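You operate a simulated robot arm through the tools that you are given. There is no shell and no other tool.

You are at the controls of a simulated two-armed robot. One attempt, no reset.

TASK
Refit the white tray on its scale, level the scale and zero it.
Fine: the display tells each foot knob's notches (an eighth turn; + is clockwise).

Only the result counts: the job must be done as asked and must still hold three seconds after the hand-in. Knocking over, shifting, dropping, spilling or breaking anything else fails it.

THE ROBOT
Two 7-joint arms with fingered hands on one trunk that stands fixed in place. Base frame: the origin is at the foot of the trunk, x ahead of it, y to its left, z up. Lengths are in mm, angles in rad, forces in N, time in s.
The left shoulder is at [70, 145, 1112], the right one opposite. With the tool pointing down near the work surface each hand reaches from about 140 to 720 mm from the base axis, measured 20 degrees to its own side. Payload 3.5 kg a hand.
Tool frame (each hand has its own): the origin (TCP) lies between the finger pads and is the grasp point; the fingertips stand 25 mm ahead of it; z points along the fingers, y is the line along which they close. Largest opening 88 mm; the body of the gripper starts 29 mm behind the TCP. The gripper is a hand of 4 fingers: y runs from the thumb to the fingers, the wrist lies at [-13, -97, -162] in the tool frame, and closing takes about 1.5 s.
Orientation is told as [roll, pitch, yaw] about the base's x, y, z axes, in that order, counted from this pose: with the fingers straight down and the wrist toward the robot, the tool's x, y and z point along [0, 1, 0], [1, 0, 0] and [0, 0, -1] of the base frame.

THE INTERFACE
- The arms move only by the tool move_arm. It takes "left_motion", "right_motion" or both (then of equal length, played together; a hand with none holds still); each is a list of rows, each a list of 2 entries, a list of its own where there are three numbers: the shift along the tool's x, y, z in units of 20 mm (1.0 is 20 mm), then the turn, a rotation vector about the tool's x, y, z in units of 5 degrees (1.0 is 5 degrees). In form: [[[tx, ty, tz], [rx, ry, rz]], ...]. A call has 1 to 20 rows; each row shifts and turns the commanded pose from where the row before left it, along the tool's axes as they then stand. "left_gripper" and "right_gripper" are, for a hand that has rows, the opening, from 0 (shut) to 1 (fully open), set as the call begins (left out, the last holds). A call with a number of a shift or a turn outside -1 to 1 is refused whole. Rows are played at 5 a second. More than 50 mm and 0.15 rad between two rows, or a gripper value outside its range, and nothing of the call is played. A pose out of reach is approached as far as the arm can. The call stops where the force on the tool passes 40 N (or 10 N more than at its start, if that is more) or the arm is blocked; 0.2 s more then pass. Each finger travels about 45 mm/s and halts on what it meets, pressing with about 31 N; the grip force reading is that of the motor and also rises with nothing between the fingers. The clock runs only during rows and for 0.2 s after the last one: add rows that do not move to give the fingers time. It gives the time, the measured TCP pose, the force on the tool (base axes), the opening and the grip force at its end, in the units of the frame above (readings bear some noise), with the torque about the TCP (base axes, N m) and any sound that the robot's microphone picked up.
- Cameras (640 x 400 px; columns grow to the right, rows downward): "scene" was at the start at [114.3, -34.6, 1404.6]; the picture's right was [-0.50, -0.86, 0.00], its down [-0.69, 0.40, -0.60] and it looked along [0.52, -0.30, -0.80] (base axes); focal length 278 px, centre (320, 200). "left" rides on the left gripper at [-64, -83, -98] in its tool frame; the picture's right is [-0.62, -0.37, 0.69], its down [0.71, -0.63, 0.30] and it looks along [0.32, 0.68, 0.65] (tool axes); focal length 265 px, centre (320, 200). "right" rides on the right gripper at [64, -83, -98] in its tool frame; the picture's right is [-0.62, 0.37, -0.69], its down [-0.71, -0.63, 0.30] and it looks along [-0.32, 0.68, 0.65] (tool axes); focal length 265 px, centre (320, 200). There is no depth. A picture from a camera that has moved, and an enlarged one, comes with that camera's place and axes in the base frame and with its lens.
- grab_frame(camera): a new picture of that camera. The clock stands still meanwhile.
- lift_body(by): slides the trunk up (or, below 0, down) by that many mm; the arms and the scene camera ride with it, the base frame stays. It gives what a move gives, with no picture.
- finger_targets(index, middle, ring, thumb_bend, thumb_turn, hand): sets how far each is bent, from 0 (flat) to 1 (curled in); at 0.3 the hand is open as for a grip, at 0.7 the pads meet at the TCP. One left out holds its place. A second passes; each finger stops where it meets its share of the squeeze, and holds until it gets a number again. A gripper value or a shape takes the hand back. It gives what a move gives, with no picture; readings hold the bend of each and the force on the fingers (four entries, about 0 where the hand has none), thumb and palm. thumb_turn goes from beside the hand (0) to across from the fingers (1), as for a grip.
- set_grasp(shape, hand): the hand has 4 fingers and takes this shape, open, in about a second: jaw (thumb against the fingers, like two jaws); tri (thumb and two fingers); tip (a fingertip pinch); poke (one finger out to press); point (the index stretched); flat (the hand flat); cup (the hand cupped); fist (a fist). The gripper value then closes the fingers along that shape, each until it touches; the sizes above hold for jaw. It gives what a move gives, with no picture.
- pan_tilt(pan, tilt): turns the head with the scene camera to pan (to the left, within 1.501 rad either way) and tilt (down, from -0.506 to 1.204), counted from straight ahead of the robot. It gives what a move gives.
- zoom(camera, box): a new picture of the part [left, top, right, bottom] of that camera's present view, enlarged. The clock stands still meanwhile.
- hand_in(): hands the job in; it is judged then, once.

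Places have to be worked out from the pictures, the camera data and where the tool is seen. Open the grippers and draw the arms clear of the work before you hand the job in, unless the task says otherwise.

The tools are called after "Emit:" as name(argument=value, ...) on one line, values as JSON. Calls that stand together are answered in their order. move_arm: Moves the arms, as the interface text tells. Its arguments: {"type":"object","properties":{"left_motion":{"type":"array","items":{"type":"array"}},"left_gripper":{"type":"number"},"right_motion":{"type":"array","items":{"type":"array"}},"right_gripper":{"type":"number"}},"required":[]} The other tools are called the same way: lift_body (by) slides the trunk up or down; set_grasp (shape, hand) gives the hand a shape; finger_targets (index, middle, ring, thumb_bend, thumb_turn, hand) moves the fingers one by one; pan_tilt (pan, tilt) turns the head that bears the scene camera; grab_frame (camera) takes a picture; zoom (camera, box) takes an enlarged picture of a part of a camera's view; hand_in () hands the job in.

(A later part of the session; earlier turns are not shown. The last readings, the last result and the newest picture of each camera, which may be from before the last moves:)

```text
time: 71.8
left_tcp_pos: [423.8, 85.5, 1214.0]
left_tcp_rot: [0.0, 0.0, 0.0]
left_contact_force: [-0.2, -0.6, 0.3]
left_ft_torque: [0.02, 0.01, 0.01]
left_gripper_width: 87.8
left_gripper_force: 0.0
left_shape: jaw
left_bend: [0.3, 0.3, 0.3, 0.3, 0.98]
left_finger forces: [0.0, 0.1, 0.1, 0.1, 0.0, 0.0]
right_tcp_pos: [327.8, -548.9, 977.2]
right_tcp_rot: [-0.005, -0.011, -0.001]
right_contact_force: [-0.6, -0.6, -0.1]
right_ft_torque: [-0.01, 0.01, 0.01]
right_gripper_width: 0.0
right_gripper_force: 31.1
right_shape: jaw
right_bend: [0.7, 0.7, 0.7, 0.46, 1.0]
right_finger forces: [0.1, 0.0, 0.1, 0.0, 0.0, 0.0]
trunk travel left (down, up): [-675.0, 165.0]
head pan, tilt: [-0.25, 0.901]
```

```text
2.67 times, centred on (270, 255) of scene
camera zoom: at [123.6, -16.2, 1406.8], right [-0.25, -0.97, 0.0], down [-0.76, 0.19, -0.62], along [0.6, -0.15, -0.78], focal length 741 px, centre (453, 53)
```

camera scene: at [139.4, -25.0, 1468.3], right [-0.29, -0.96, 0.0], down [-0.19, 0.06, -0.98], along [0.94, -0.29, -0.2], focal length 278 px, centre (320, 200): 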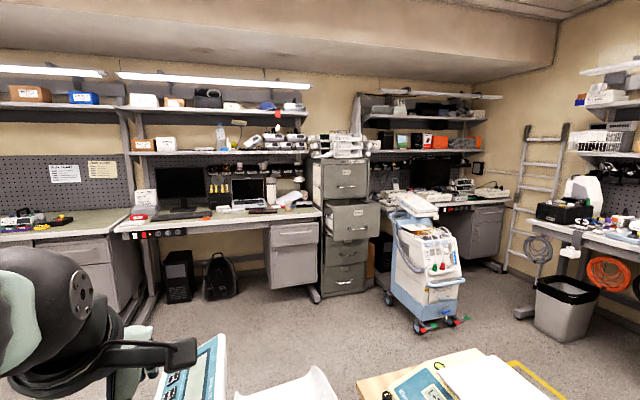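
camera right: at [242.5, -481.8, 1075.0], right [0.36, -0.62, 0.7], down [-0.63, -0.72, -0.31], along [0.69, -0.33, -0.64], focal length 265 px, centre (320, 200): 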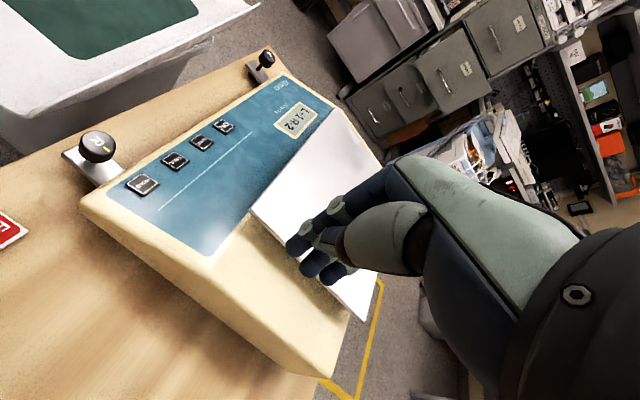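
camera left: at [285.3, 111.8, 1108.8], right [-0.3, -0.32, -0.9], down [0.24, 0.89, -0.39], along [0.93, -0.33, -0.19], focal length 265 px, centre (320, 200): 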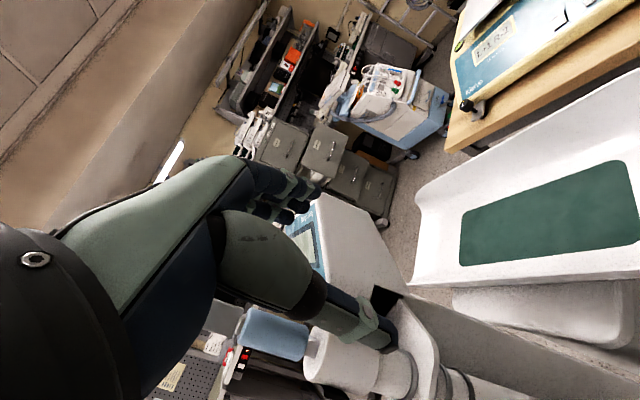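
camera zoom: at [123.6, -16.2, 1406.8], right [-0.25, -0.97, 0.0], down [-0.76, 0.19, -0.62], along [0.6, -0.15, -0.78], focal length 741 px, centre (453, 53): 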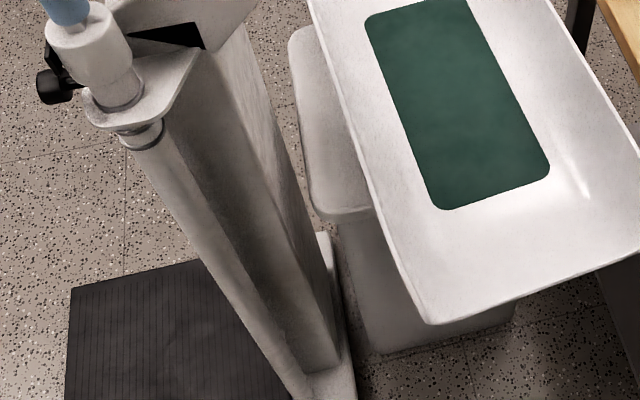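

All evidence: the flat plate is a rigid weighing platform, the white mat tray sits loosely askew on the white stand. Whatever the tray needs, the knobs must be turned, so I'll start with knob R (≈(374,-393), top z≈783) to learn the display's sign and my reach; moving above it with a half-open hand.

Emit:
move_arm(right_motion=[[[0.97, 0.3, 0.4], [0, 0, 0]], [[0.97, 0.3, 0.4], [0, 0, 0]], [[0.97, 0.3, 0.4], [0, 0, 0]], [[0.97, 0.3, 0.4], [0, 0, 0]], [[0.97, 0.3, 0.6], [0, 0, 0]], [[0.97, 0.3, 0.6], [0, 0, 0]], [[0.97, 0.3, 0.6], [0, 0, 0]], [[0.97, 0.3, 0.6], [0, 0, 0]], [[0, 0, 0], [0, 0, 0]]], right_gripper=0.6)

Emit:
grab_frame(camera="right")

Emit:
pan_tilt(pan=-0.6, tilt=0.9)

Emit:
grab_frame(camera="scene")

```text
time: 73.8
left_tcp_pos: [423.5, 84.9, 1214.3]
left_tcp_rot: [-0.001, 0.0, -0.001]
left_contact_force: [-0.1, 0.2, -0.4]
left_ft_torque: [0.01, -0.01, 0.0]
left_gripper_width: 87.6
left_gripper_force: 0.0
left_shape: jaw
left_bend: [0.3, 0.3, 0.3, 0.3, 0.98]
left_finger forces: [0.0, 0.1, 0.0, 0.1, 0.0, 0.0]
right_tcp_pos: [373.4, -394.1, 896.4]
right_tcp_rot: [-0.006, -0.013, 0.0]
right_contact_force: [0.2, -0.2, 0.0]
right_ft_torque: [0.0, -0.01, 0.0]
right_gripper_width: 52.3
right_gripper_force: 0.1
right_shape: jaw
right_bend: [0.29, 0.41, 0.37, 0.65, 1.0]
right_finger forces: [0.0, 0.0, 0.0, 0.0, 0.1, 0.0]
trunk travel left (down, up): [-675.0, 165.0]
head pan, tilt: [-0.25, 0.901]
```

```text
taken
camera right: at [290.0, -326.9, 995.2], right [0.36, -0.62, 0.7], down [-0.63, -0.72, -0.31], along [0.69, -0.33, -0.64], focal length 265 px, centre (320, 200)
```

right: 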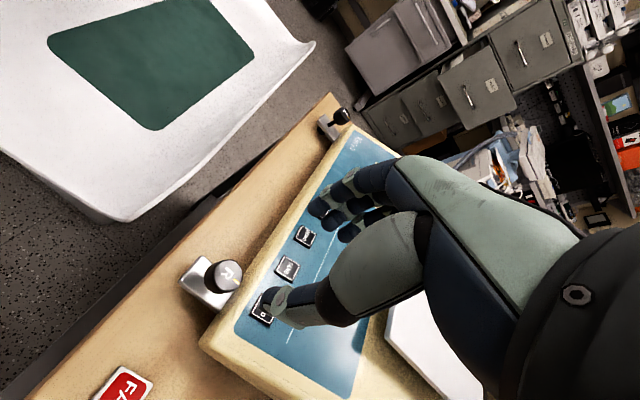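

```text
time: 74.6
left_tcp_pos: [423.9, 85.5, 1214.2]
left_tcp_rot: [0.001, 0.001, -0.001]
left_contact_force: [0.2, 1.1, 0.0]
left_ft_torque: [0.03, 0.02, 0.01]
left_gripper_width: 87.6
left_gripper_force: 0.2
left_shape: jaw
left_bend: [0.3, 0.3, 0.3, 0.3, 0.98]
left_finger forces: [0.0, 0.1, 0.0, 0.0, 0.0, 0.0]
right_tcp_pos: [375.1, -392.4, 895.8]
right_tcp_rot: [-0.008, -0.012, 0.0]
right_contact_force: [0.9, -0.2, -0.2]
right_ft_torque: [0.03, -0.01, -0.01]
right_gripper_width: 52.3
right_gripper_force: 0.2
right_shape: jaw
right_bend: [0.29, 0.41, 0.37, 0.65, 1.0]
right_finger forces: [0.1, 0.0, 0.0, 0.0, 0.0, 0.0]
trunk travel left (down, up): [-675.0, 165.0]
head pan, tilt: [-0.6, 0.901]
```

```text
taken
camera scene: at [112.8, -40.0, 1406.8], right [-0.56, -0.83, 0.0], down [-0.65, 0.44, -0.62], along [0.51, -0.35, -0.78], focal length 278 px, centre (320, 200)
```

scene: 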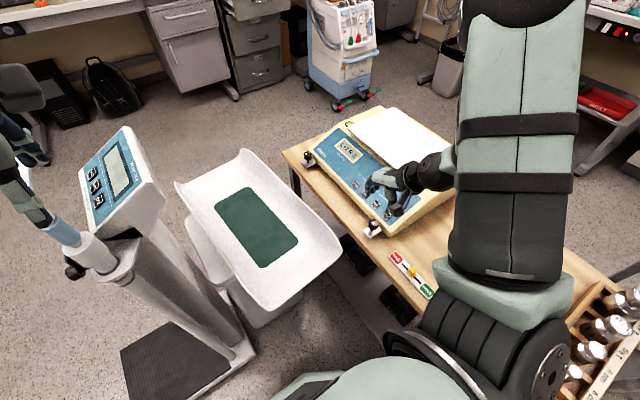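

Knob R projects to ≈(375,-396). I'll descend to just above it and check alignment before straddling.

Emit:
move_arm(right_motion=[[[-0.15, 0, 1], [0, 0, 0]], [[0, 0, 1], [0, 0, 0]], [[0, 0, 1], [0, 0, 0]], [[0, 0, 0], [0, 0, 0]]])

Emit:
zoom(camera="right", box=[200, 130, 440, 330])

Emit:
zoom(camera="scene", box=[330, 140, 450, 260])

```text
time: 75.6
left_tcp_pos: [423.7, 85.8, 1214.1]
left_tcp_rot: [0.001, 0.0, 0.0]
left_contact_force: [-0.2, -0.8, 0.5]
left_ft_torque: [0.0, 0.01, -0.03]
left_gripper_width: 87.7
left_gripper_force: 0.0
left_shape: jaw
left_bend: [0.3, 0.3, 0.3, 0.3, 0.98]
left_finger forces: [0.0, 0.1, 0.0, 0.1, 0.1, 0.0]
right_tcp_pos: [374.8, -395.0, 835.7]
right_tcp_rot: [-0.006, -0.013, 0.0]
right_contact_force: [-0.5, 0.2, -0.2]
right_ft_torque: [-0.03, -0.03, 0.01]
right_gripper_width: 52.3
right_gripper_force: 0.0
right_shape: jaw
right_bend: [0.29, 0.41, 0.37, 0.65, 1.0]
right_finger forces: [0.1, 0.0, 0.1, 0.0, 0.0, 0.0]
trunk travel left (down, up): [-675.0, 165.0]
head pan, tilt: [-0.6, 0.901]
```

```text
2.00 times, centred on (320, 230) of right
camera zoom: at [289.9, -328.3, 933.9], right [0.36, -0.62, 0.7], down [-0.63, -0.72, -0.31], along [0.69, -0.33, -0.64], focal length 531 px, centre (320, 140)
```

zoom: 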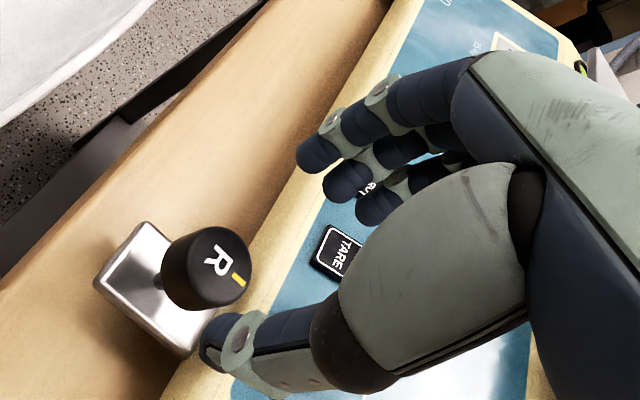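

```text
3.33 times, centred on (390, 200) of scene
camera zoom: at [112.5, -40.0, 1406.8], right [-0.56, -0.83, 0.0], down [-0.65, 0.44, -0.62], along [0.51, -0.35, -0.78], focal length 926 px, centre (87, 200)
```

zoom: 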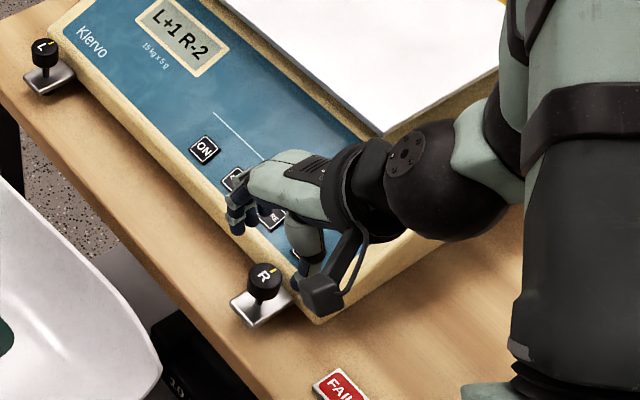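

Aligned over the knob. Descending ~41 mm so the fingertips straddle the knob's upper part.

Emit:
move_arm(right_motion=[[[0, 0, 0.7], [0, 0, 0]], [[0, 0, 0.7], [0, 0, 0]], [[0, 0, 0.6], [0, 0, 0]], [[0, 0, 0], [0, 0, 0]]])

Emit:
grab_frame(camera="right")

Emit:
zoom(camera="scene", box=[350, 170, 430, 250])

```text
time: 76.6
left_tcp_pos: [423.0, 85.0, 1214.4]
left_tcp_rot: [-0.001, 0.001, -0.001]
left_contact_force: [-0.3, -0.3, -0.2]
left_ft_torque: [-0.02, 0.02, 0.01]
left_gripper_width: 87.9
left_gripper_force: 0.1
left_shape: jaw
left_bend: [0.3, 0.3, 0.3, 0.3, 0.98]
left_finger forces: [0.0, 0.1, 0.0, 0.1, 0.1, 0.1]
right_tcp_pos: [374.7, -394.6, 795.8]
right_tcp_rot: [-0.006, -0.015, 0.001]
right_contact_force: [0.6, -0.2, -1.2]
right_ft_torque: [0.01, 0.03, 0.02]
right_gripper_width: 52.6
right_gripper_force: 0.1
right_shape: jaw
right_bend: [0.29, 0.41, 0.37, 0.65, 1.0]
right_finger forces: [0.0, 0.0, 0.1, 0.0, 0.0, 0.1]
trunk travel left (down, up): [-675.0, 165.0]
head pan, tilt: [-0.6, 0.901]
```

```text
taken
camera right: at [290.9, -328.4, 894.2], right [0.36, -0.62, 0.7], down [-0.63, -0.72, -0.31], along [0.69, -0.33, -0.64], focal length 265 px, centre (320, 200)
```

right: 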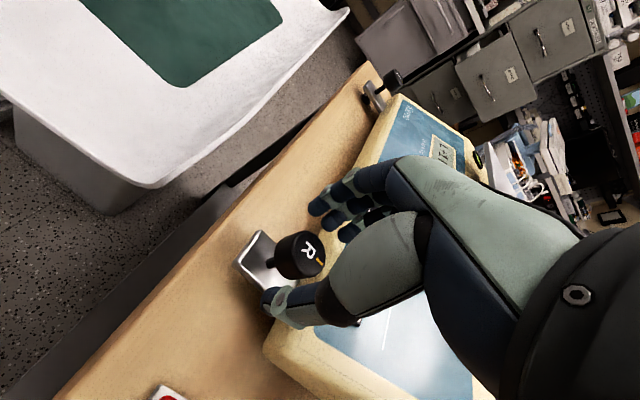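

```text
5.00 times, centred on (390, 210) of scene
camera zoom: at [112.6, -40.1, 1406.8], right [-0.56, -0.83, 0.0], down [-0.65, 0.44, -0.62], along [0.51, -0.35, -0.78], focal length 1390 px, centre (-30, 150)
```

zoom: 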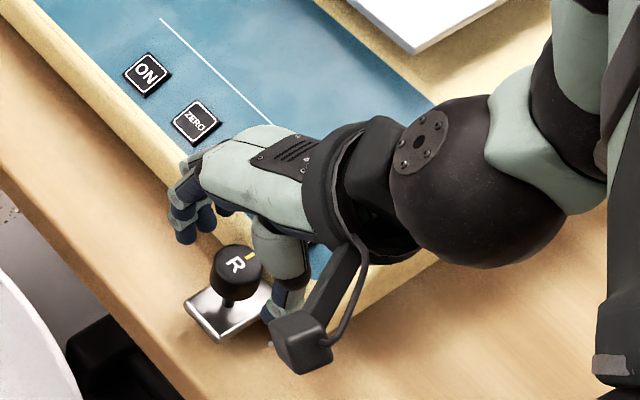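

The thumb and fingers straddle the knob, slightly off toward the fingers. I'll shift 4 mm toward −x, pre-turn the hand 22° clockwise, then close on the knob.

Emit:
move_arm(right_motion=[[[0, -0.2, 0], [0, 0, 0.9]], [[0, 0, 0], [0, 0, 0.9]], [[0, 0, 0], [0, 0, 0.9]], [[0, 0, 0], [0, 0, 0.9]], [[0, 0, 0], [0, 0, 0.9]], [[0, 0, 0], [0, 0, 0]]])

Emit:
grab_frame(camera="right")

```text
time: 78.0
left_tcp_pos: [423.6, 84.8, 1214.1]
left_tcp_rot: [0.0, -0.001, 0.0]
left_contact_force: [0.0, 0.2, 1.0]
left_ft_torque: [-0.01, 0.01, -0.02]
left_gripper_width: 87.7
left_gripper_force: 0.1
left_shape: jaw
left_bend: [0.3, 0.3, 0.3, 0.3, 0.98]
left_finger forces: [0.0, 0.1, 0.1, 0.0, 0.0, 0.0]
right_tcp_pos: [371.9, -396.8, 795.8]
right_tcp_rot: [0.0, -0.016, -0.395]
right_contact_force: [-0.2, -0.5, 0.0]
right_ft_torque: [-0.01, -0.02, 0.01]
right_gripper_width: 52.4
right_gripper_force: 0.1
right_shape: jaw
right_bend: [0.29, 0.41, 0.37, 0.65, 1.0]
right_finger forces: [0.1, 0.0, 0.1, 0.1, 0.0, 0.1]
trunk travel left (down, up): [-675.0, 165.0]
head pan, tilt: [-0.6, 0.901]
```

```text
taken
camera right: at [318.1, -303.2, 894.2], right [0.09, -0.71, 0.7], down [-0.85, -0.42, -0.31], along [0.52, -0.57, -0.64], focal length 265 px, centre (320, 200)
```

right: 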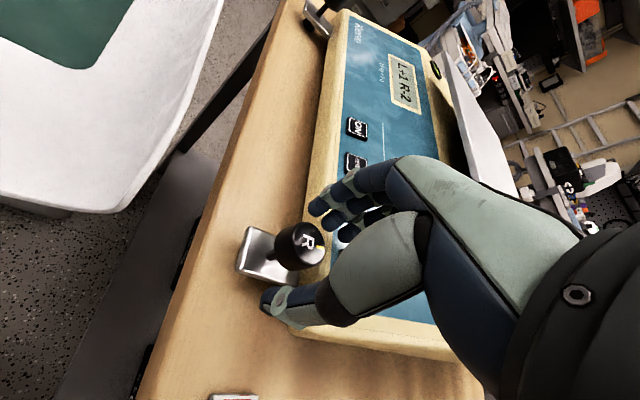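

The knob sits ~4 mm toward +y of the grasp axis; correcting, then closing gently on it.

Emit:
move_arm(right_motion=[[[0.2, 0, 0], [0, 0, 0]], [[0, 0, 0], [0, 0, 0]]])

Emit:
move_arm(right_motion=[[[0, 0, 0], [0, 0, 0]], [[0, 0, 0], [0, 0, 0]], [[0, 0, 0], [0, 0, 0]], [[0, 0, 0], [0, 0, 0]], [[0, 0, 0], [0, 0, 0]], [[0, 0, 0], [0, 0, 0]]], right_gripper=0.1)

Emit:
grab_frame(camera="right")

```text
time: 78.6
left_tcp_pos: [423.5, 85.4, 1212.8]
left_tcp_rot: [0.0, 0.002, -0.001]
left_contact_force: [-0.3, -0.6, 0.5]
left_ft_torque: [0.01, 0.0, 0.02]
left_gripper_width: 87.5
left_gripper_force: 0.1
left_shape: jaw
left_bend: [0.3, 0.3, 0.3, 0.3, 0.98]
left_finger forces: [0.1, 0.1, 0.0, 0.0, 0.1, 0.0]
right_tcp_pos: [372.9, -392.3, 795.6]
right_tcp_rot: [0.0, -0.016, -0.394]
right_contact_force: [0.4, -0.2, 0.0]
right_ft_torque: [0.0, 0.01, -0.02]
right_gripper_width: 52.3
right_gripper_force: 0.0
right_shape: jaw
right_bend: [0.29, 0.41, 0.37, 0.65, 1.0]
right_finger forces: [0.0, 0.1, 0.0, 0.0, 0.0, 0.0]
trunk travel left (down, up): [-675.0, 165.0]
head pan, tilt: [-0.6, 0.901]
```

```text
time: 80.0
left_tcp_pos: [424.0, 85.6, 1215.0]
left_tcp_rot: [0.0, 0.0, 0.001]
left_contact_force: [0.0, 0.8, 0.6]
left_ft_torque: [0.01, 0.02, 0.01]
left_gripper_width: 87.5
left_gripper_force: 0.0
left_shape: jaw
left_bend: [0.3, 0.3, 0.3, 0.3, 0.98]
left_finger forces: [0.0, 0.0, 0.0, 0.1, 0.0, 0.1]
right_tcp_pos: [372.8, -391.7, 795.6]
right_tcp_rot: [0.0, -0.014, -0.392]
right_contact_force: [1.8, 1.4, -1.4]
right_ft_torque: [0.03, -0.1, 0.05]
right_gripper_width: 18.0
right_gripper_force: 31.2
right_shape: jaw
right_bend: [0.73, 0.54, 0.63, 0.75, 1.0]
right_finger forces: [15.5, 11.2, 0.0, 0.0, 25.6, 0.0]
trunk travel left (down, up): [-675.0, 165.0]
head pan, tilt: [-0.6, 0.901]
```

```text
taken
camera right: at [320.0, -298.7, 894.6], right [0.09, -0.71, 0.7], down [-0.85, -0.42, -0.31], along [0.52, -0.56, -0.64], focal length 265 px, centre (320, 200)
```

right: 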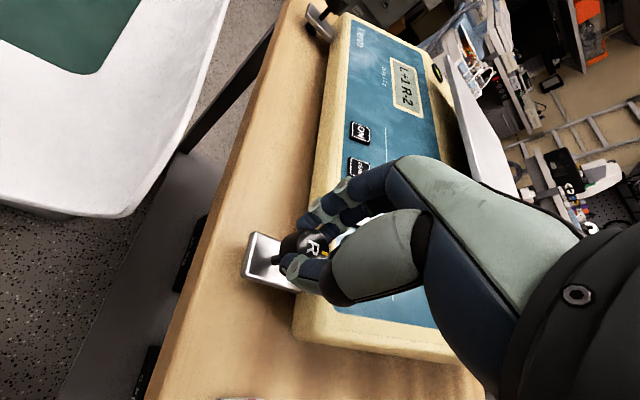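

Good grip on the knob (thumb 25 N against two fingers). Now turning it counter-clockwise (seen from above) by 45° = one notch, listening for the display change.

Emit:
move_arm(right_motion=[[[0, 0, 0], [0, 0, -1]], [[0, 0, 0], [0, 0, -1]], [[0, 0, 0], [0, 0, -1]], [[0, 0, 0], [0, 0, -1]], [[0, 0, 0], [0, 0, -1]], [[0, 0, 0], [0, 0, -1]], [[0, 0, 0], [0, 0, -1]], [[0, 0, 0], [0, 0, -1]], [[0, 0, 0], [0, 0, -1]], [[0, 0, 0], [0, 0, 0]]])

Emit:
grab_frame(camera="right")

Emit:
zoom(camera="scene", box=[320, 120, 440, 250])

```text
time: 82.2
left_tcp_pos: [421.4, 83.5, 1215.6]
left_tcp_rot: [0.001, -0.004, 0.001]
left_contact_force: [0.0, 0.5, 0.6]
left_ft_torque: [0.03, 0.0, 0.03]
left_gripper_width: 87.4
left_gripper_force: 0.0
left_shape: jaw
left_bend: [0.3, 0.3, 0.3, 0.3, 0.98]
left_finger forces: [0.0, 0.1, 0.0, 0.1, 0.0, 0.0]
right_tcp_pos: [372.0, -393.3, 795.8]
right_tcp_rot: [-0.01, -0.01, 0.394]
right_contact_force: [-6.6, -9.8, 1.8]
right_ft_torque: [-0.18, 0.11, -0.03]
right_gripper_width: 17.5
right_gripper_force: 31.1
right_shape: jaw
right_bend: [0.73, 0.56, 0.63, 0.76, 1.0]
right_finger forces: [13.3, 10.1, 0.0, 0.1, 30.7, 0.0]
trunk travel left (down, up): [-675.0, 165.0]
head pan, tilt: [-0.6, 0.901]
```

```text
taken
camera right: at [269.1, -364.4, 894.0], right [0.57, -0.43, 0.7], down [-0.3, -0.9, -0.3], along [0.76, -0.04, -0.64], focal length 265 px, centre (320, 200)
```

right: 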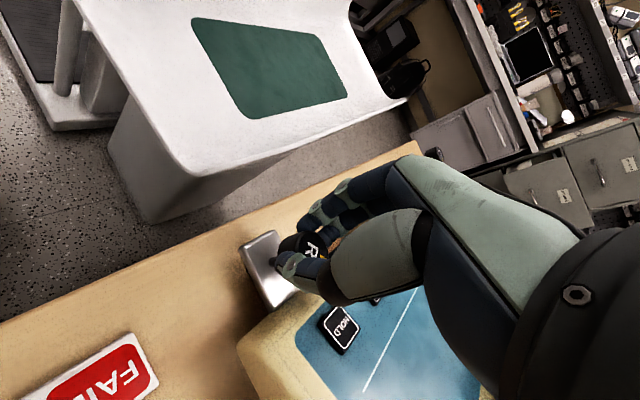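

```text
3.08 times, centred on (380, 185) of scene
camera zoom: at [111.0, -41.8, 1406.9], right [-0.57, -0.82, 0.0], down [-0.65, 0.44, -0.62], along [0.51, -0.35, -0.78], focal length 855 px, centre (135, 246)
```

zoom: 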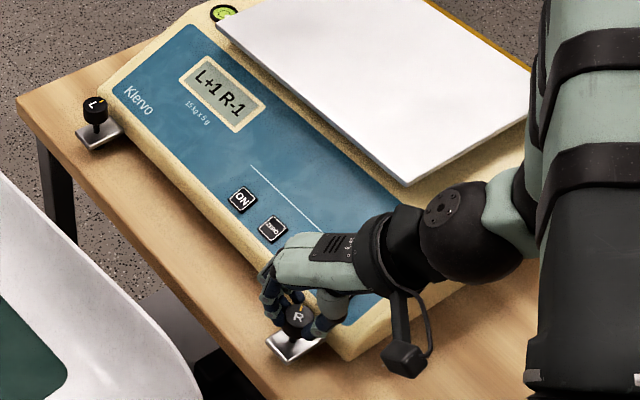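

The display now reads "L+1 R-1": it tells the turns still needed. I'll open, turn the hand back 45°, and regrip for the second counter-clockwise notch.

Emit:
move_arm(right_motion=[[[0, 0, 0], [0, 0, 0]], [[0, 0, 0], [0, 0, 0]], [[0, 0, 0], [0, 0, 0]], [[0, 0, 0], [0, 0, 0]], [[0, 0, 0], [0, 0, 0]]], right_gripper=0.6)

Emit:
grab_frame(camera="right")

Emit:
zoom(camera="scene", box=[320, 120, 440, 250])

```text
time: 83.4
left_tcp_pos: [424.7, 85.2, 1214.5]
left_tcp_rot: [0.0, 0.001, -0.001]
left_contact_force: [0.4, 0.7, -0.3]
left_ft_torque: [0.01, 0.01, 0.01]
left_gripper_width: 87.3
left_gripper_force: 0.0
left_shape: jaw
left_bend: [0.3, 0.3, 0.3, 0.3, 0.98]
left_finger forces: [0.0, 0.1, 0.0, 0.1, 0.1, 0.1]
right_tcp_pos: [372.3, -392.2, 795.4]
right_tcp_rot: [-0.009, -0.01, 0.393]
right_contact_force: [0.0, -0.2, -0.8]
right_ft_torque: [-0.01, 0.0, 0.06]
right_gripper_width: 52.5
right_gripper_force: 0.1
right_shape: jaw
right_bend: [0.29, 0.41, 0.37, 0.65, 1.0]
right_finger forces: [0.0, 0.0, 0.1, 0.0, 0.1, 0.1]
trunk travel left (down, up): [-675.0, 165.0]
head pan, tilt: [-0.6, 0.901]
```

```text
taken
camera right: at [270.7, -362.7, 894.3], right [0.57, -0.43, 0.7], down [-0.3, -0.9, -0.3], along [0.76, -0.04, -0.64], focal length 265 px, centre (320, 200)
```

right: 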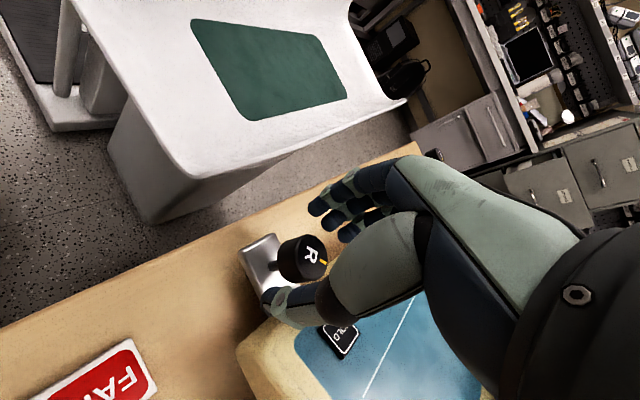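

```text
3.08 times, centred on (380, 185) of scene
camera zoom: at [112.7, -40.1, 1406.8], right [-0.56, -0.83, 0.0], down [-0.65, 0.44, -0.62], along [0.51, -0.35, -0.78], focal length 855 px, centre (135, 246)
```

zoom: 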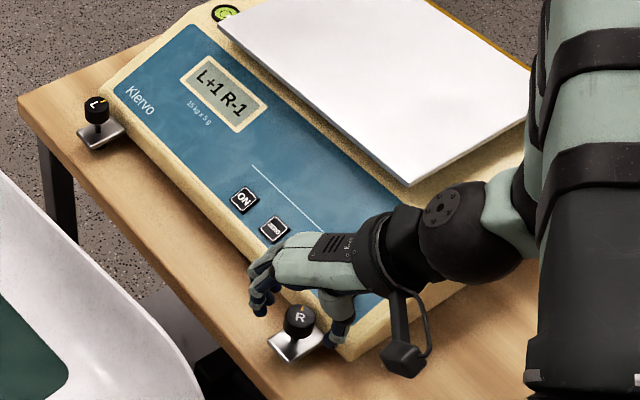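

R needs one more notch. Rotating the open hand back 45° and recentring a few mm, then gripping again.

Emit:
move_arm(right_motion=[[[0, 0, 0], [0, 0, 1]], [[0, 0, 0], [0, 0, 1]], [[0, 0, 0], [0, 0, 1]], [[0, 0, 0], [0, 0, 1]], [[0, 0, 0], [0, 0, 1]], [[0, 0, 0], [0, 0, 1]], [[0, 0, 0], [0, 0, 1]], [[0, 0, 0], [0, 0, 1]], [[0, 0, 0], [0, 0, 1]], [[-0.15, 0.06, 0], [0, 0, 0]], [[0, 0, 0], [0, 0, 0]]])

Emit:
move_arm(right_motion=[[[0, 0, 0], [0, 0, 0]], [[0, 0, 0], [0, 0, 0]], [[0, 0, 0], [0, 0, 0]], [[0, 0, 0], [0, 0, 0]], [[0, 0, 0], [0, 0, 0]], [[0, 0, 0], [0, 0, 0]]], right_gripper=0.1)

Emit:
zoom(camera="scene", box=[320, 120, 440, 250])

```text
time: 85.8
left_tcp_pos: [424.5, 84.7, 1214.9]
left_tcp_rot: [0.0, 0.0, 0.0]
left_contact_force: [0.3, 1.0, 0.4]
left_ft_torque: [0.01, 0.0, -0.04]
left_gripper_width: 87.4
left_gripper_force: 0.1
left_shape: jaw
left_bend: [0.3, 0.3, 0.3, 0.3, 0.98]
left_finger forces: [0.0, 0.0, 0.0, 0.0, 0.1, 0.0]
right_tcp_pos: [373.5, -395.1, 797.0]
right_tcp_rot: [0.001, -0.013, -0.394]
right_contact_force: [-0.1, 0.6, 0.4]
right_ft_torque: [-0.02, -0.03, 0.02]
right_gripper_width: 52.7
right_gripper_force: 0.1
right_shape: jaw
right_bend: [0.29, 0.41, 0.37, 0.65, 1.0]
right_finger forces: [0.1, 0.1, 0.0, 0.0, 0.0, 0.1]
trunk travel left (down, up): [-675.0, 165.0]
head pan, tilt: [-0.6, 0.901]
```

```text
time: 87.2
left_tcp_pos: [424.0, 84.2, 1214.0]
left_tcp_rot: [0.002, -0.001, 0.0]
left_contact_force: [-0.1, 0.8, -0.6]
left_ft_torque: [0.03, 0.02, -0.01]
left_gripper_width: 87.7
left_gripper_force: 0.0
left_shape: jaw
left_bend: [0.3, 0.3, 0.3, 0.3, 0.98]
left_finger forces: [0.0, 0.1, 0.1, 0.0, 0.0, 0.1]
right_tcp_pos: [372.2, -393.9, 795.6]
right_tcp_rot: [0.0, -0.014, -0.393]
right_contact_force: [-2.2, 2.7, -2.7]
right_ft_torque: [0.02, 0.0, 0.02]
right_gripper_width: 19.2
right_gripper_force: 30.9
right_shape: jaw
right_bend: [0.74, 0.56, 0.62, 0.75, 1.0]
right_finger forces: [15.6, 8.9, 0.0, 0.1, 27.5, 0.0]
trunk travel left (down, up): [-675.0, 165.0]
head pan, tilt: [-0.6, 0.901]
```

```text
3.08 times, centred on (380, 185) of scene
camera zoom: at [112.5, -39.9, 1406.8], right [-0.56, -0.83, 0.0], down [-0.65, 0.44, -0.62], along [0.51, -0.35, -0.78], focal length 855 px, centre (135, 246)
```

zoom: 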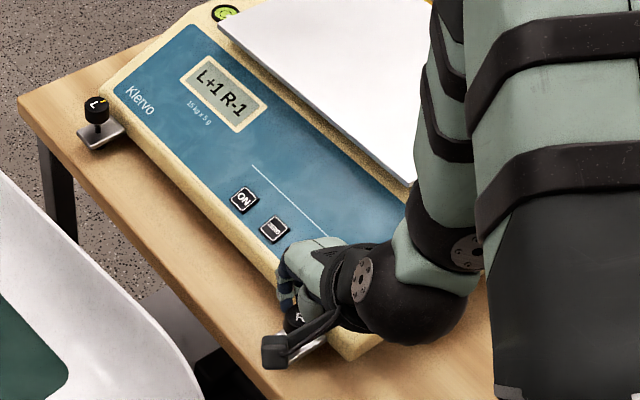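

Gripped again with a balanced hold. Turning 45° counter-clockwise once more.

Emit:
move_arm(right_motion=[[[0, 0, 0], [0, 0, -1]], [[0, 0, 0], [0, 0, -1]], [[0, 0, 0], [0, 0, -1]], [[0, 0, 0], [0, 0, -1]], [[0, 0, 0], [0, 0, -1]], [[0, 0, 0], [0, 0, -1]], [[0, 0, 0], [0, 0, -1]], [[0, 0, 0], [0, 0, -1]], [[0, 0, 0], [0, 0, -1]], [[0, 0, 0], [0, 0, 0]]])

Emit:
zoom(camera="scene", box=[320, 120, 440, 250])

```text
time: 89.4
left_tcp_pos: [422.7, 84.1, 1214.3]
left_tcp_rot: [0.002, -0.001, 0.0]
left_contact_force: [-1.5, -0.1, -0.1]
left_ft_torque: [0.01, 0.0, -0.01]
left_gripper_width: 87.4
left_gripper_force: 0.0
left_shape: jaw
left_bend: [0.3, 0.3, 0.3, 0.3, 0.98]
left_finger forces: [0.0, 0.0, 0.0, 0.1, 0.0, 0.1]
right_tcp_pos: [371.2, -398.4, 795.8]
right_tcp_rot: [-0.012, -0.012, 0.394]
right_contact_force: [-5.4, -9.8, 3.9]
right_ft_torque: [-0.18, 0.06, -0.04]
right_gripper_width: 19.2
right_gripper_force: 31.0
right_shape: jaw
right_bend: [0.74, 0.57, 0.62, 0.75, 1.0]
right_finger forces: [14.4, 11.0, 0.1, 0.1, 32.9, 0.0]
trunk travel left (down, up): [-675.0, 165.0]
head pan, tilt: [-0.6, 0.901]
```

```text
3.08 times, centred on (380, 185) of scene
camera zoom: at [111.2, -41.8, 1406.9], right [-0.57, -0.82, 0.0], down [-0.65, 0.44, -0.62], along [0.51, -0.35, -0.78], focal length 855 px, centre (135, 246)
```

zoom: 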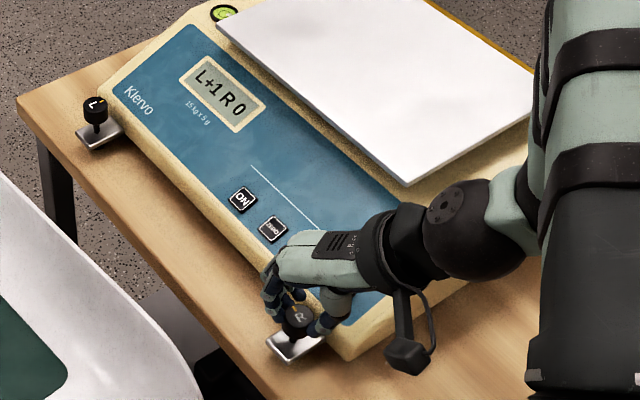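

"R 0" reached. I'll release, rise straight up, check the knob stays, then head toward knob L at about (700,-393).

Emit:
move_arm(right_motion=[[[0, 0, 0], [0, 0, 0]], [[0, 0, 0], [0, 0, 0]], [[0, 0, 0], [0, 0, 0]], [[0, 0, 0], [0, 0, 0]], [[0, 0, -0.5], [0, 0, 0]], [[0, 0, -1], [0, 0, 0]], [[0, 0, -1], [0, 0, 0]], [[0, 0, -1], [0, 0, 0]], [[0, 0, -1], [0, 0, 0]], [[0, 0, -1], [0, 0, 0]], [[0, 0, 0], [0, 0, 0]]], right_gripper=0.6)

Emit:
zoom(camera="scene", box=[320, 120, 440, 250])

Emit:
grab_frame(camera="right")

```text
time: 91.8
left_tcp_pos: [423.8, 84.3, 1213.6]
left_tcp_rot: [0.001, 0.0, 0.0]
left_contact_force: [-0.2, 1.1, -0.6]
left_ft_torque: [0.01, -0.03, 0.02]
left_gripper_width: 87.8
left_gripper_force: 0.1
left_shape: jaw
left_bend: [0.3, 0.3, 0.3, 0.3, 0.98]
left_finger forces: [0.0, 0.0, 0.0, 0.0, 0.0, 0.0]
right_tcp_pos: [370.8, -393.4, 904.9]
right_tcp_rot: [-0.01, -0.009, 0.393]
right_contact_force: [1.2, -0.8, 0.4]
right_ft_torque: [-0.01, 0.01, 0.02]
right_gripper_width: 52.4
right_gripper_force: 0.1
right_shape: jaw
right_bend: [0.29, 0.41, 0.37, 0.65, 1.0]
right_finger forces: [0.0, 0.0, 0.0, 0.1, 0.1, 0.0]
trunk travel left (down, up): [-675.0, 165.0]
head pan, tilt: [-0.6, 0.901]
```

```text
3.08 times, centred on (380, 185) of scene
camera zoom: at [113.0, -40.6, 1406.7], right [-0.56, -0.83, 0.0], down [-0.65, 0.44, -0.62], along [0.51, -0.35, -0.78], focal length 855 px, centre (135, 246)
```

zoom: 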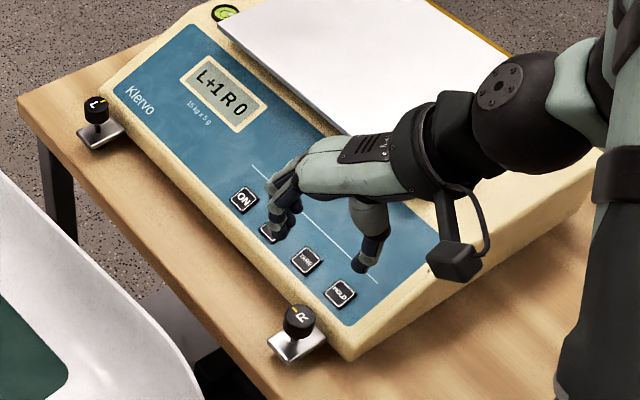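

```text
taken
camera right: at [268.9, -364.8, 1004.0], right [0.57, -0.43, 0.7], down [-0.31, -0.9, -0.3], along [0.76, -0.04, -0.64], focal length 265 px, centre (320, 200)
```

right: 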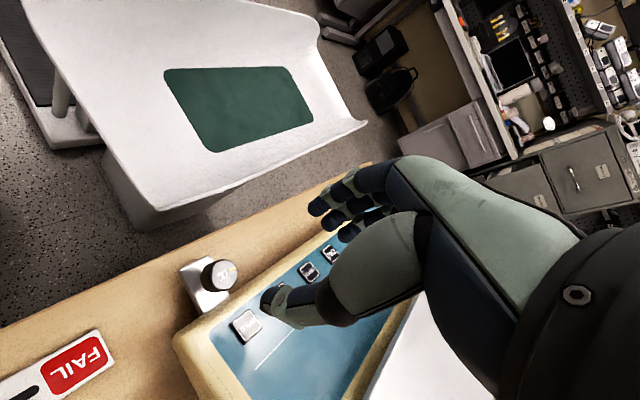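

R is done and the display holds. Now moving along +x toward knob L at this height to see how far the arm reaches.

Emit:
move_arm(right_motion=[[[-0.383, 0.924, 0], [0, 0, 0]], [[-0.383, 0.924, 0], [0, 0, 0]], [[-0.383, 0.924, 0], [0, 0, 0]], [[-0.383, 0.924, 0], [0, 0, 0]], [[-0.383, 0.924, 0], [0, 0, 0]], [[-0.383, 0.924, 0], [0, 0, 0]], [[-0.383, 0.924, 0], [0, 0, 0]], [[-0.383, 0.924, 0], [0, 0, 0]], [[-0.383, 0.924, 0], [0, 0, 0]], [[-0.383, 0.924, 0], [0, 0, 0]], [[-0.383, 0.924, 0], [0, 0, 0]], [[-0.383, 0.924, 0], [0, 0, 0]], [[-0.383, 0.924, 0], [0, 0, 0]], [[-0.383, 0.924, 0], [0, 0, 0]], [[-0.383, 0.924, 0], [0, 0, 0]], [[-0.383, 0.924, 0], [0, 0, 0]], [[0, 0, 0], [0, 0, 0]]])

Emit:
grab_frame(camera="scene")

Emit:
grab_frame(camera="right")

```text
time: 95.4
left_tcp_pos: [423.4, 84.2, 1214.8]
left_tcp_rot: [0.0, 0.0, 0.001]
left_contact_force: [0.4, 0.5, 0.2]
left_ft_torque: [0.01, 0.04, -0.02]
left_gripper_width: 87.9
left_gripper_force: 0.0
left_shape: jaw
left_bend: [0.3, 0.3, 0.3, 0.3, 0.98]
left_finger forces: [0.0, 0.1, 0.0, 0.1, 0.0, 0.1]
right_tcp_pos: [691.1, -397.3, 909.3]
right_tcp_rot: [-0.008, -0.01, 0.391]
right_contact_force: [0.4, -1.4, -0.5]
right_ft_torque: [-0.01, 0.02, -0.02]
right_gripper_width: 52.5
right_gripper_force: 0.0
right_shape: jaw
right_bend: [0.29, 0.41, 0.37, 0.65, 1.0]
right_finger forces: [0.1, 0.0, 0.0, 0.0, 0.0, 0.0]
trunk travel left (down, up): [-675.0, 165.0]
head pan, tilt: [-0.6, 0.901]
```

```text
taken
camera scene: at [112.1, -40.0, 1406.8], right [-0.57, -0.82, 0.0], down [-0.65, 0.44, -0.62], along [0.51, -0.35, -0.78], focal length 278 px, centre (320, 200)
```

scene: 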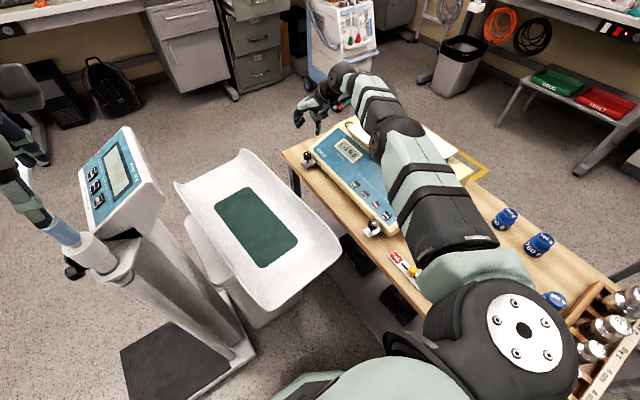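

```text
taken
camera right: at [588.6, -367.2, 1007.4], right [0.57, -0.43, 0.7], down [-0.31, -0.9, -0.3], along [0.76, -0.04, -0.64], focal length 265 px, centre (320, 200)
```

right: 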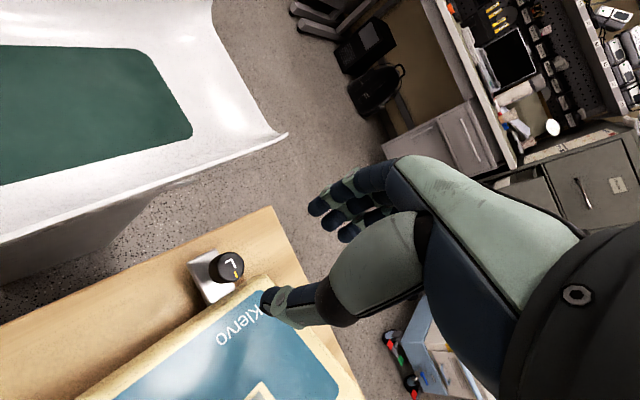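

The arm reaches it. From this view knob L is at ≈(703,-397). I'll shift 11 mm forward, then lower using the trunk (keeps arm posture), checking midway.

Emit:
move_arm(right_motion=[[[-0.22, 0.53, 0], [0, 0, 0]], [[0, 0, 0], [0, 0, 0]]])

Emit:
lift_body(by=-70)

Emit:
grab_frame(camera="right")

Emit:
grab_frame(camera="scene")

```text
time: 96.0
left_tcp_pos: [424.2, 85.0, 1215.2]
left_tcp_rot: [-0.002, 0.0, 0.001]
left_contact_force: [0.1, 0.4, 0.7]
left_ft_torque: [0.0, 0.0, 0.01]
left_gripper_width: 87.6
left_gripper_force: 0.0
left_shape: jaw
left_bend: [0.3, 0.3, 0.3, 0.3, 0.98]
left_finger forces: [0.1, 0.0, 0.1, 0.0, 0.0, 0.1]
right_tcp_pos: [699.7, -396.0, 909.3]
right_tcp_rot: [-0.017, -0.01, 0.393]
right_contact_force: [-0.6, 0.3, 0.1]
right_ft_torque: [0.03, -0.02, 0.01]
right_gripper_width: 52.5
right_gripper_force: 0.2
right_shape: jaw
right_bend: [0.29, 0.41, 0.37, 0.65, 1.0]
right_finger forces: [0.1, 0.0, 0.0, 0.0, 0.0, 0.0]
right hand out of reach, approached as far as the arm can: row 1
trunk travel left (down, up): [-675.0, 165.0]
head pan, tilt: [-0.6, 0.901]
```

```text
time: 97.1
left_tcp_pos: [423.5, 84.4, 1144.5]
left_tcp_rot: [0.001, 0.0, 0.0]
left_contact_force: [-0.4, -0.9, -0.3]
left_ft_torque: [-0.02, 0.0, -0.01]
left_gripper_width: 87.8
left_gripper_force: 0.2
left_shape: jaw
left_bend: [0.3, 0.3, 0.3, 0.3, 0.98]
left_finger forces: [0.0, 0.1, 0.1, 0.0, 0.0, 0.1]
right_tcp_pos: [699.4, -397.1, 839.7]
right_tcp_rot: [-0.017, -0.009, 0.392]
right_contact_force: [0.4, -0.3, -0.1]
right_ft_torque: [0.02, 0.0, 0.01]
right_gripper_width: 52.6
right_gripper_force: 0.1
right_shape: jaw
right_bend: [0.29, 0.41, 0.37, 0.65, 1.0]
right_finger forces: [0.0, 0.1, 0.1, 0.1, 0.0, 0.0]
trunk travel left (down, up): [-605.0, 235.0]
head pan, tilt: [-0.6, 0.901]
```

```text
taken
camera right: at [596.6, -366.3, 937.2], right [0.57, -0.42, 0.71], down [-0.3, -0.91, -0.3], along [0.77, -0.05, -0.64], focal length 265 px, centre (320, 200)
```

right: 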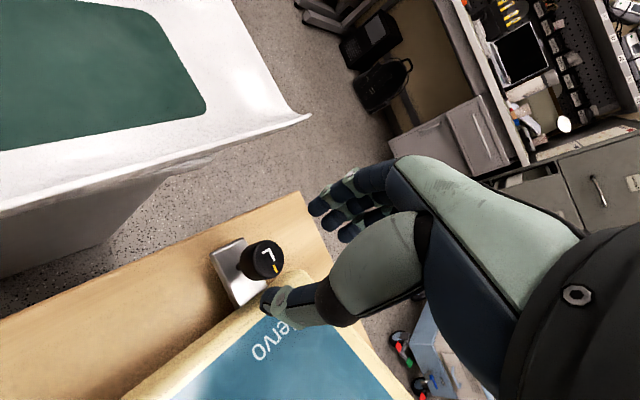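

```text
taken
camera scene: at [112.5, -40.1, 1336.8], right [-0.56, -0.83, 0.0], down [-0.65, 0.44, -0.62], along [0.51, -0.35, -0.78], focal length 278 px, centre (320, 200)
```

scene: 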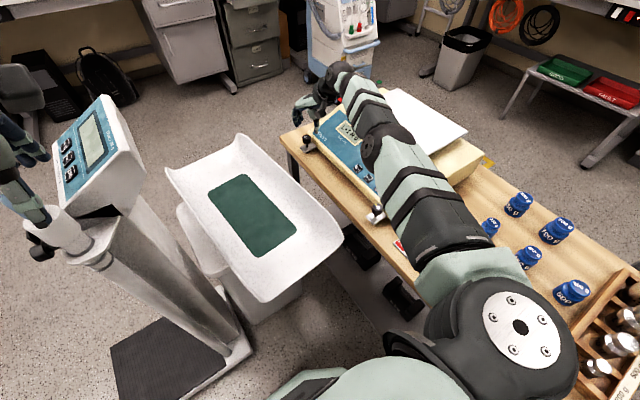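

Knob L shows at ≈(703,-397) with the hand at (699,-397), close enough. Lowering the trunk another 43 mm to straddle it.

Emit:
lift_body(by=-43)

Emit:
grab_frame(camera="right")

Emit:
zoom(camera="scene", box=[270, 60, 400, 190])

```text
time: 98.0
left_tcp_pos: [423.6, 85.4, 1101.7]
left_tcp_rot: [0.0, -0.002, 0.0]
left_contact_force: [0.7, 0.6, 0.4]
left_ft_torque: [-0.02, -0.01, -0.02]
left_gripper_width: 87.8
left_gripper_force: 0.0
left_shape: jaw
left_bend: [0.3, 0.3, 0.3, 0.3, 0.98]
left_finger forces: [0.0, 0.1, 0.0, 0.0, 0.1, 0.0]
right_tcp_pos: [698.9, -396.3, 796.4]
right_tcp_rot: [-0.018, -0.01, 0.392]
right_contact_force: [0.4, 0.2, 0.4]
right_ft_torque: [0.02, 0.0, -0.02]
right_gripper_width: 52.2
right_gripper_force: 0.1
right_shape: jaw
right_bend: [0.29, 0.41, 0.37, 0.65, 1.0]
right_finger forces: [0.1, 0.0, 0.0, 0.0, 0.0, 0.1]
trunk travel left (down, up): [-562.0, 278.0]
head pan, tilt: [-0.6, 0.901]
```

```text
taken
camera right: at [596.6, -366.3, 894.2], right [0.57, -0.42, 0.71], down [-0.3, -0.91, -0.3], along [0.77, -0.05, -0.64], focal length 265 px, centre (320, 200)
```

right: 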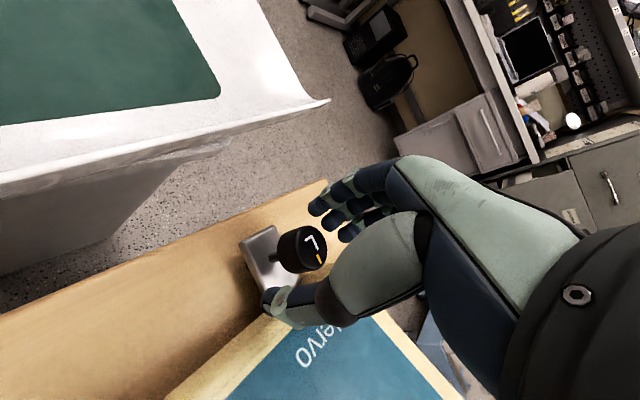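

```text
3.08 times, centred on (335, 125) of scene
camera zoom: at [112.5, -40.1, 1293.8], right [-0.56, -0.83, 0.0], down [-0.65, 0.44, -0.62], along [0.51, -0.35, -0.78], focal length 855 px, centre (274, 431)
```

zoom: 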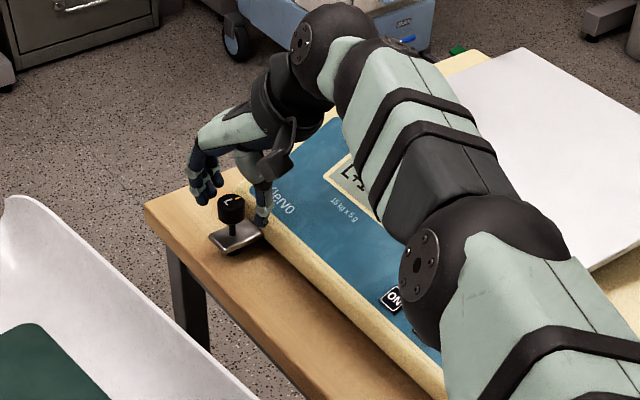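

Well centred (within ~1–2 mm). Closing on knob L.

Emit:
move_arm(right_motion=[[[0, 0, 0], [0, 0, 0]], [[0, 0, 0], [0, 0, 0]], [[0, 0, 0], [0, 0, 0]], [[0, 0, 0], [0, 0, 0]], [[0, 0, 0], [0, 0, 0]], [[0, 0, 0], [0, 0, 0]]], right_gripper=0.1)

Emit:
grab_frame(camera="right")

```text
time: 99.3
left_tcp_pos: [423.4, 86.0, 1102.6]
left_tcp_rot: [-0.001, 0.0, 0.0]
left_contact_force: [-0.2, 0.8, 0.1]
left_ft_torque: [0.02, 0.01, 0.0]
left_gripper_width: 87.5
left_gripper_force: 0.2
left_shape: jaw
left_bend: [0.3, 0.3, 0.3, 0.3, 0.98]
left_finger forces: [0.0, 0.1, 0.0, 0.1, 0.0, 0.1]
right_tcp_pos: [699.3, -396.2, 796.2]
right_tcp_rot: [-0.018, -0.011, 0.395]
right_contact_force: [-0.6, 3.5, -1.3]
right_ft_torque: [0.08, -0.05, 0.02]
right_gripper_width: 18.5
right_gripper_force: 31.1
right_shape: jaw
right_bend: [0.73, 0.54, 0.63, 0.75, 1.0]
right_finger forces: [15.6, 11.4, 0.1, 0.0, 26.1, 0.0]
trunk travel left (down, up): [-562.0, 278.0]
head pan, tilt: [-0.6, 0.901]
```

```text
taken
camera right: at [596.8, -365.7, 893.9], right [0.57, -0.42, 0.71], down [-0.3, -0.91, -0.3], along [0.77, -0.05, -0.64], focal length 265 px, centre (320, 200)
```

right: 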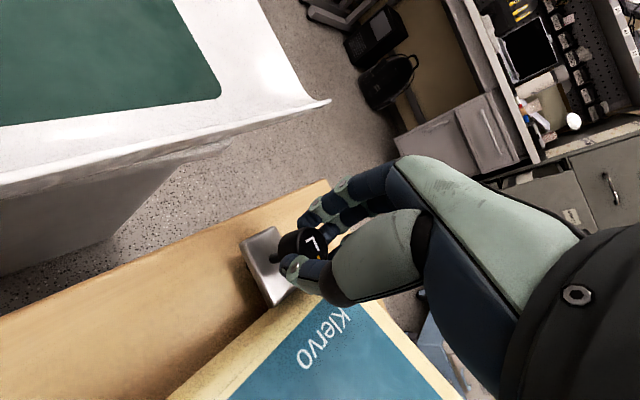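

Gripped. L needs +1, so I turn 45° clockwise (tool z positive).

Emit:
move_arm(right_motion=[[[0, 0, 0], [0, 0, 1]], [[0, 0, 0], [0, 0, 1]], [[0, 0, 0], [0, 0, 1]], [[0, 0, 0], [0, 0, 1]], [[0, 0, 0], [0, 0, 1]], [[0, 0, 0], [0, 0, 1]], [[0, 0, 0], [0, 0, 1]], [[0, 0, 0], [0, 0, 1]], [[0, 0, 0], [0, 0, 1]], [[0, 0, 0], [0, 0, 0]]])

Emit:
zoom(camera="scene", box=[270, 60, 400, 190])

Emit:
grab_frame(camera="right")

```text
time: 101.5
left_tcp_pos: [425.3, 86.0, 1100.6]
left_tcp_rot: [-0.001, 0.002, 0.001]
left_contact_force: [0.3, 0.2, -0.3]
left_ft_torque: [0.01, 0.04, 0.04]
left_gripper_width: 87.6
left_gripper_force: 0.0
left_shape: jaw
left_bend: [0.3, 0.3, 0.3, 0.3, 0.98]
left_finger forces: [0.0, 0.1, 0.1, 0.0, 0.0, 0.0]
right_tcp_pos: [702.7, -395.1, 796.4]
right_tcp_rot: [-0.005, -0.021, -0.394]
right_contact_force: [5.9, 7.8, -2.3]
right_ft_torque: [0.11, -0.13, 0.07]
right_gripper_width: 18.0
right_gripper_force: 31.4
right_shape: jaw
right_bend: [0.73, 0.55, 0.63, 0.76, 1.0]
right_finger forces: [19.9, 9.3, 0.0, 0.0, 26.6, 0.1]
trunk travel left (down, up): [-562.0, 278.0]
head pan, tilt: [-0.6, 0.901]
```

```text
3.08 times, centred on (335, 125) of scene
camera zoom: at [114.4, -38.9, 1293.7], right [-0.56, -0.83, 0.0], down [-0.65, 0.44, -0.62], along [0.51, -0.35, -0.78], focal length 855 px, centre (274, 431)
```

zoom: 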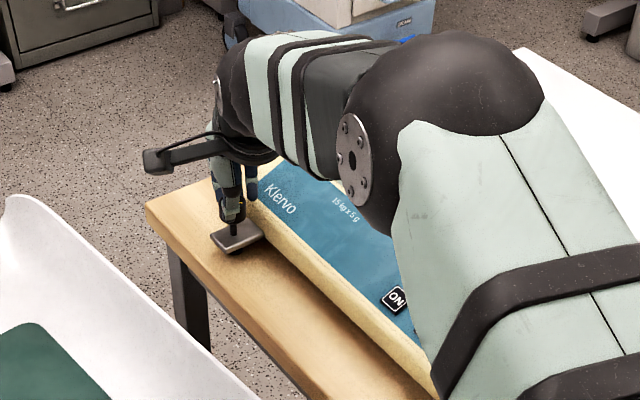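

```text
taken
camera right: at [648.0, -300.8, 894.0], right [0.09, -0.7, 0.7], down [-0.85, -0.42, -0.31], along [0.52, -0.57, -0.64], focal length 265 px, centre (320, 200)
```

right: 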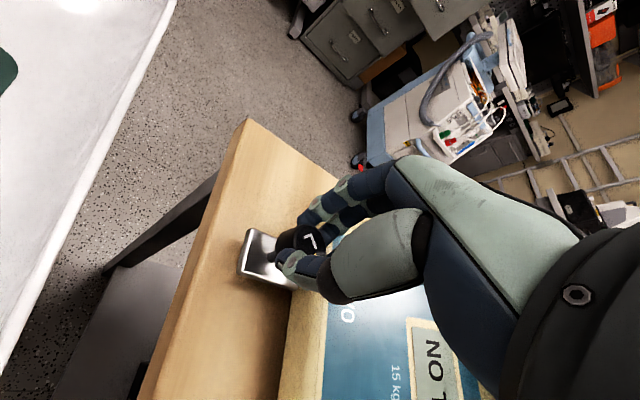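

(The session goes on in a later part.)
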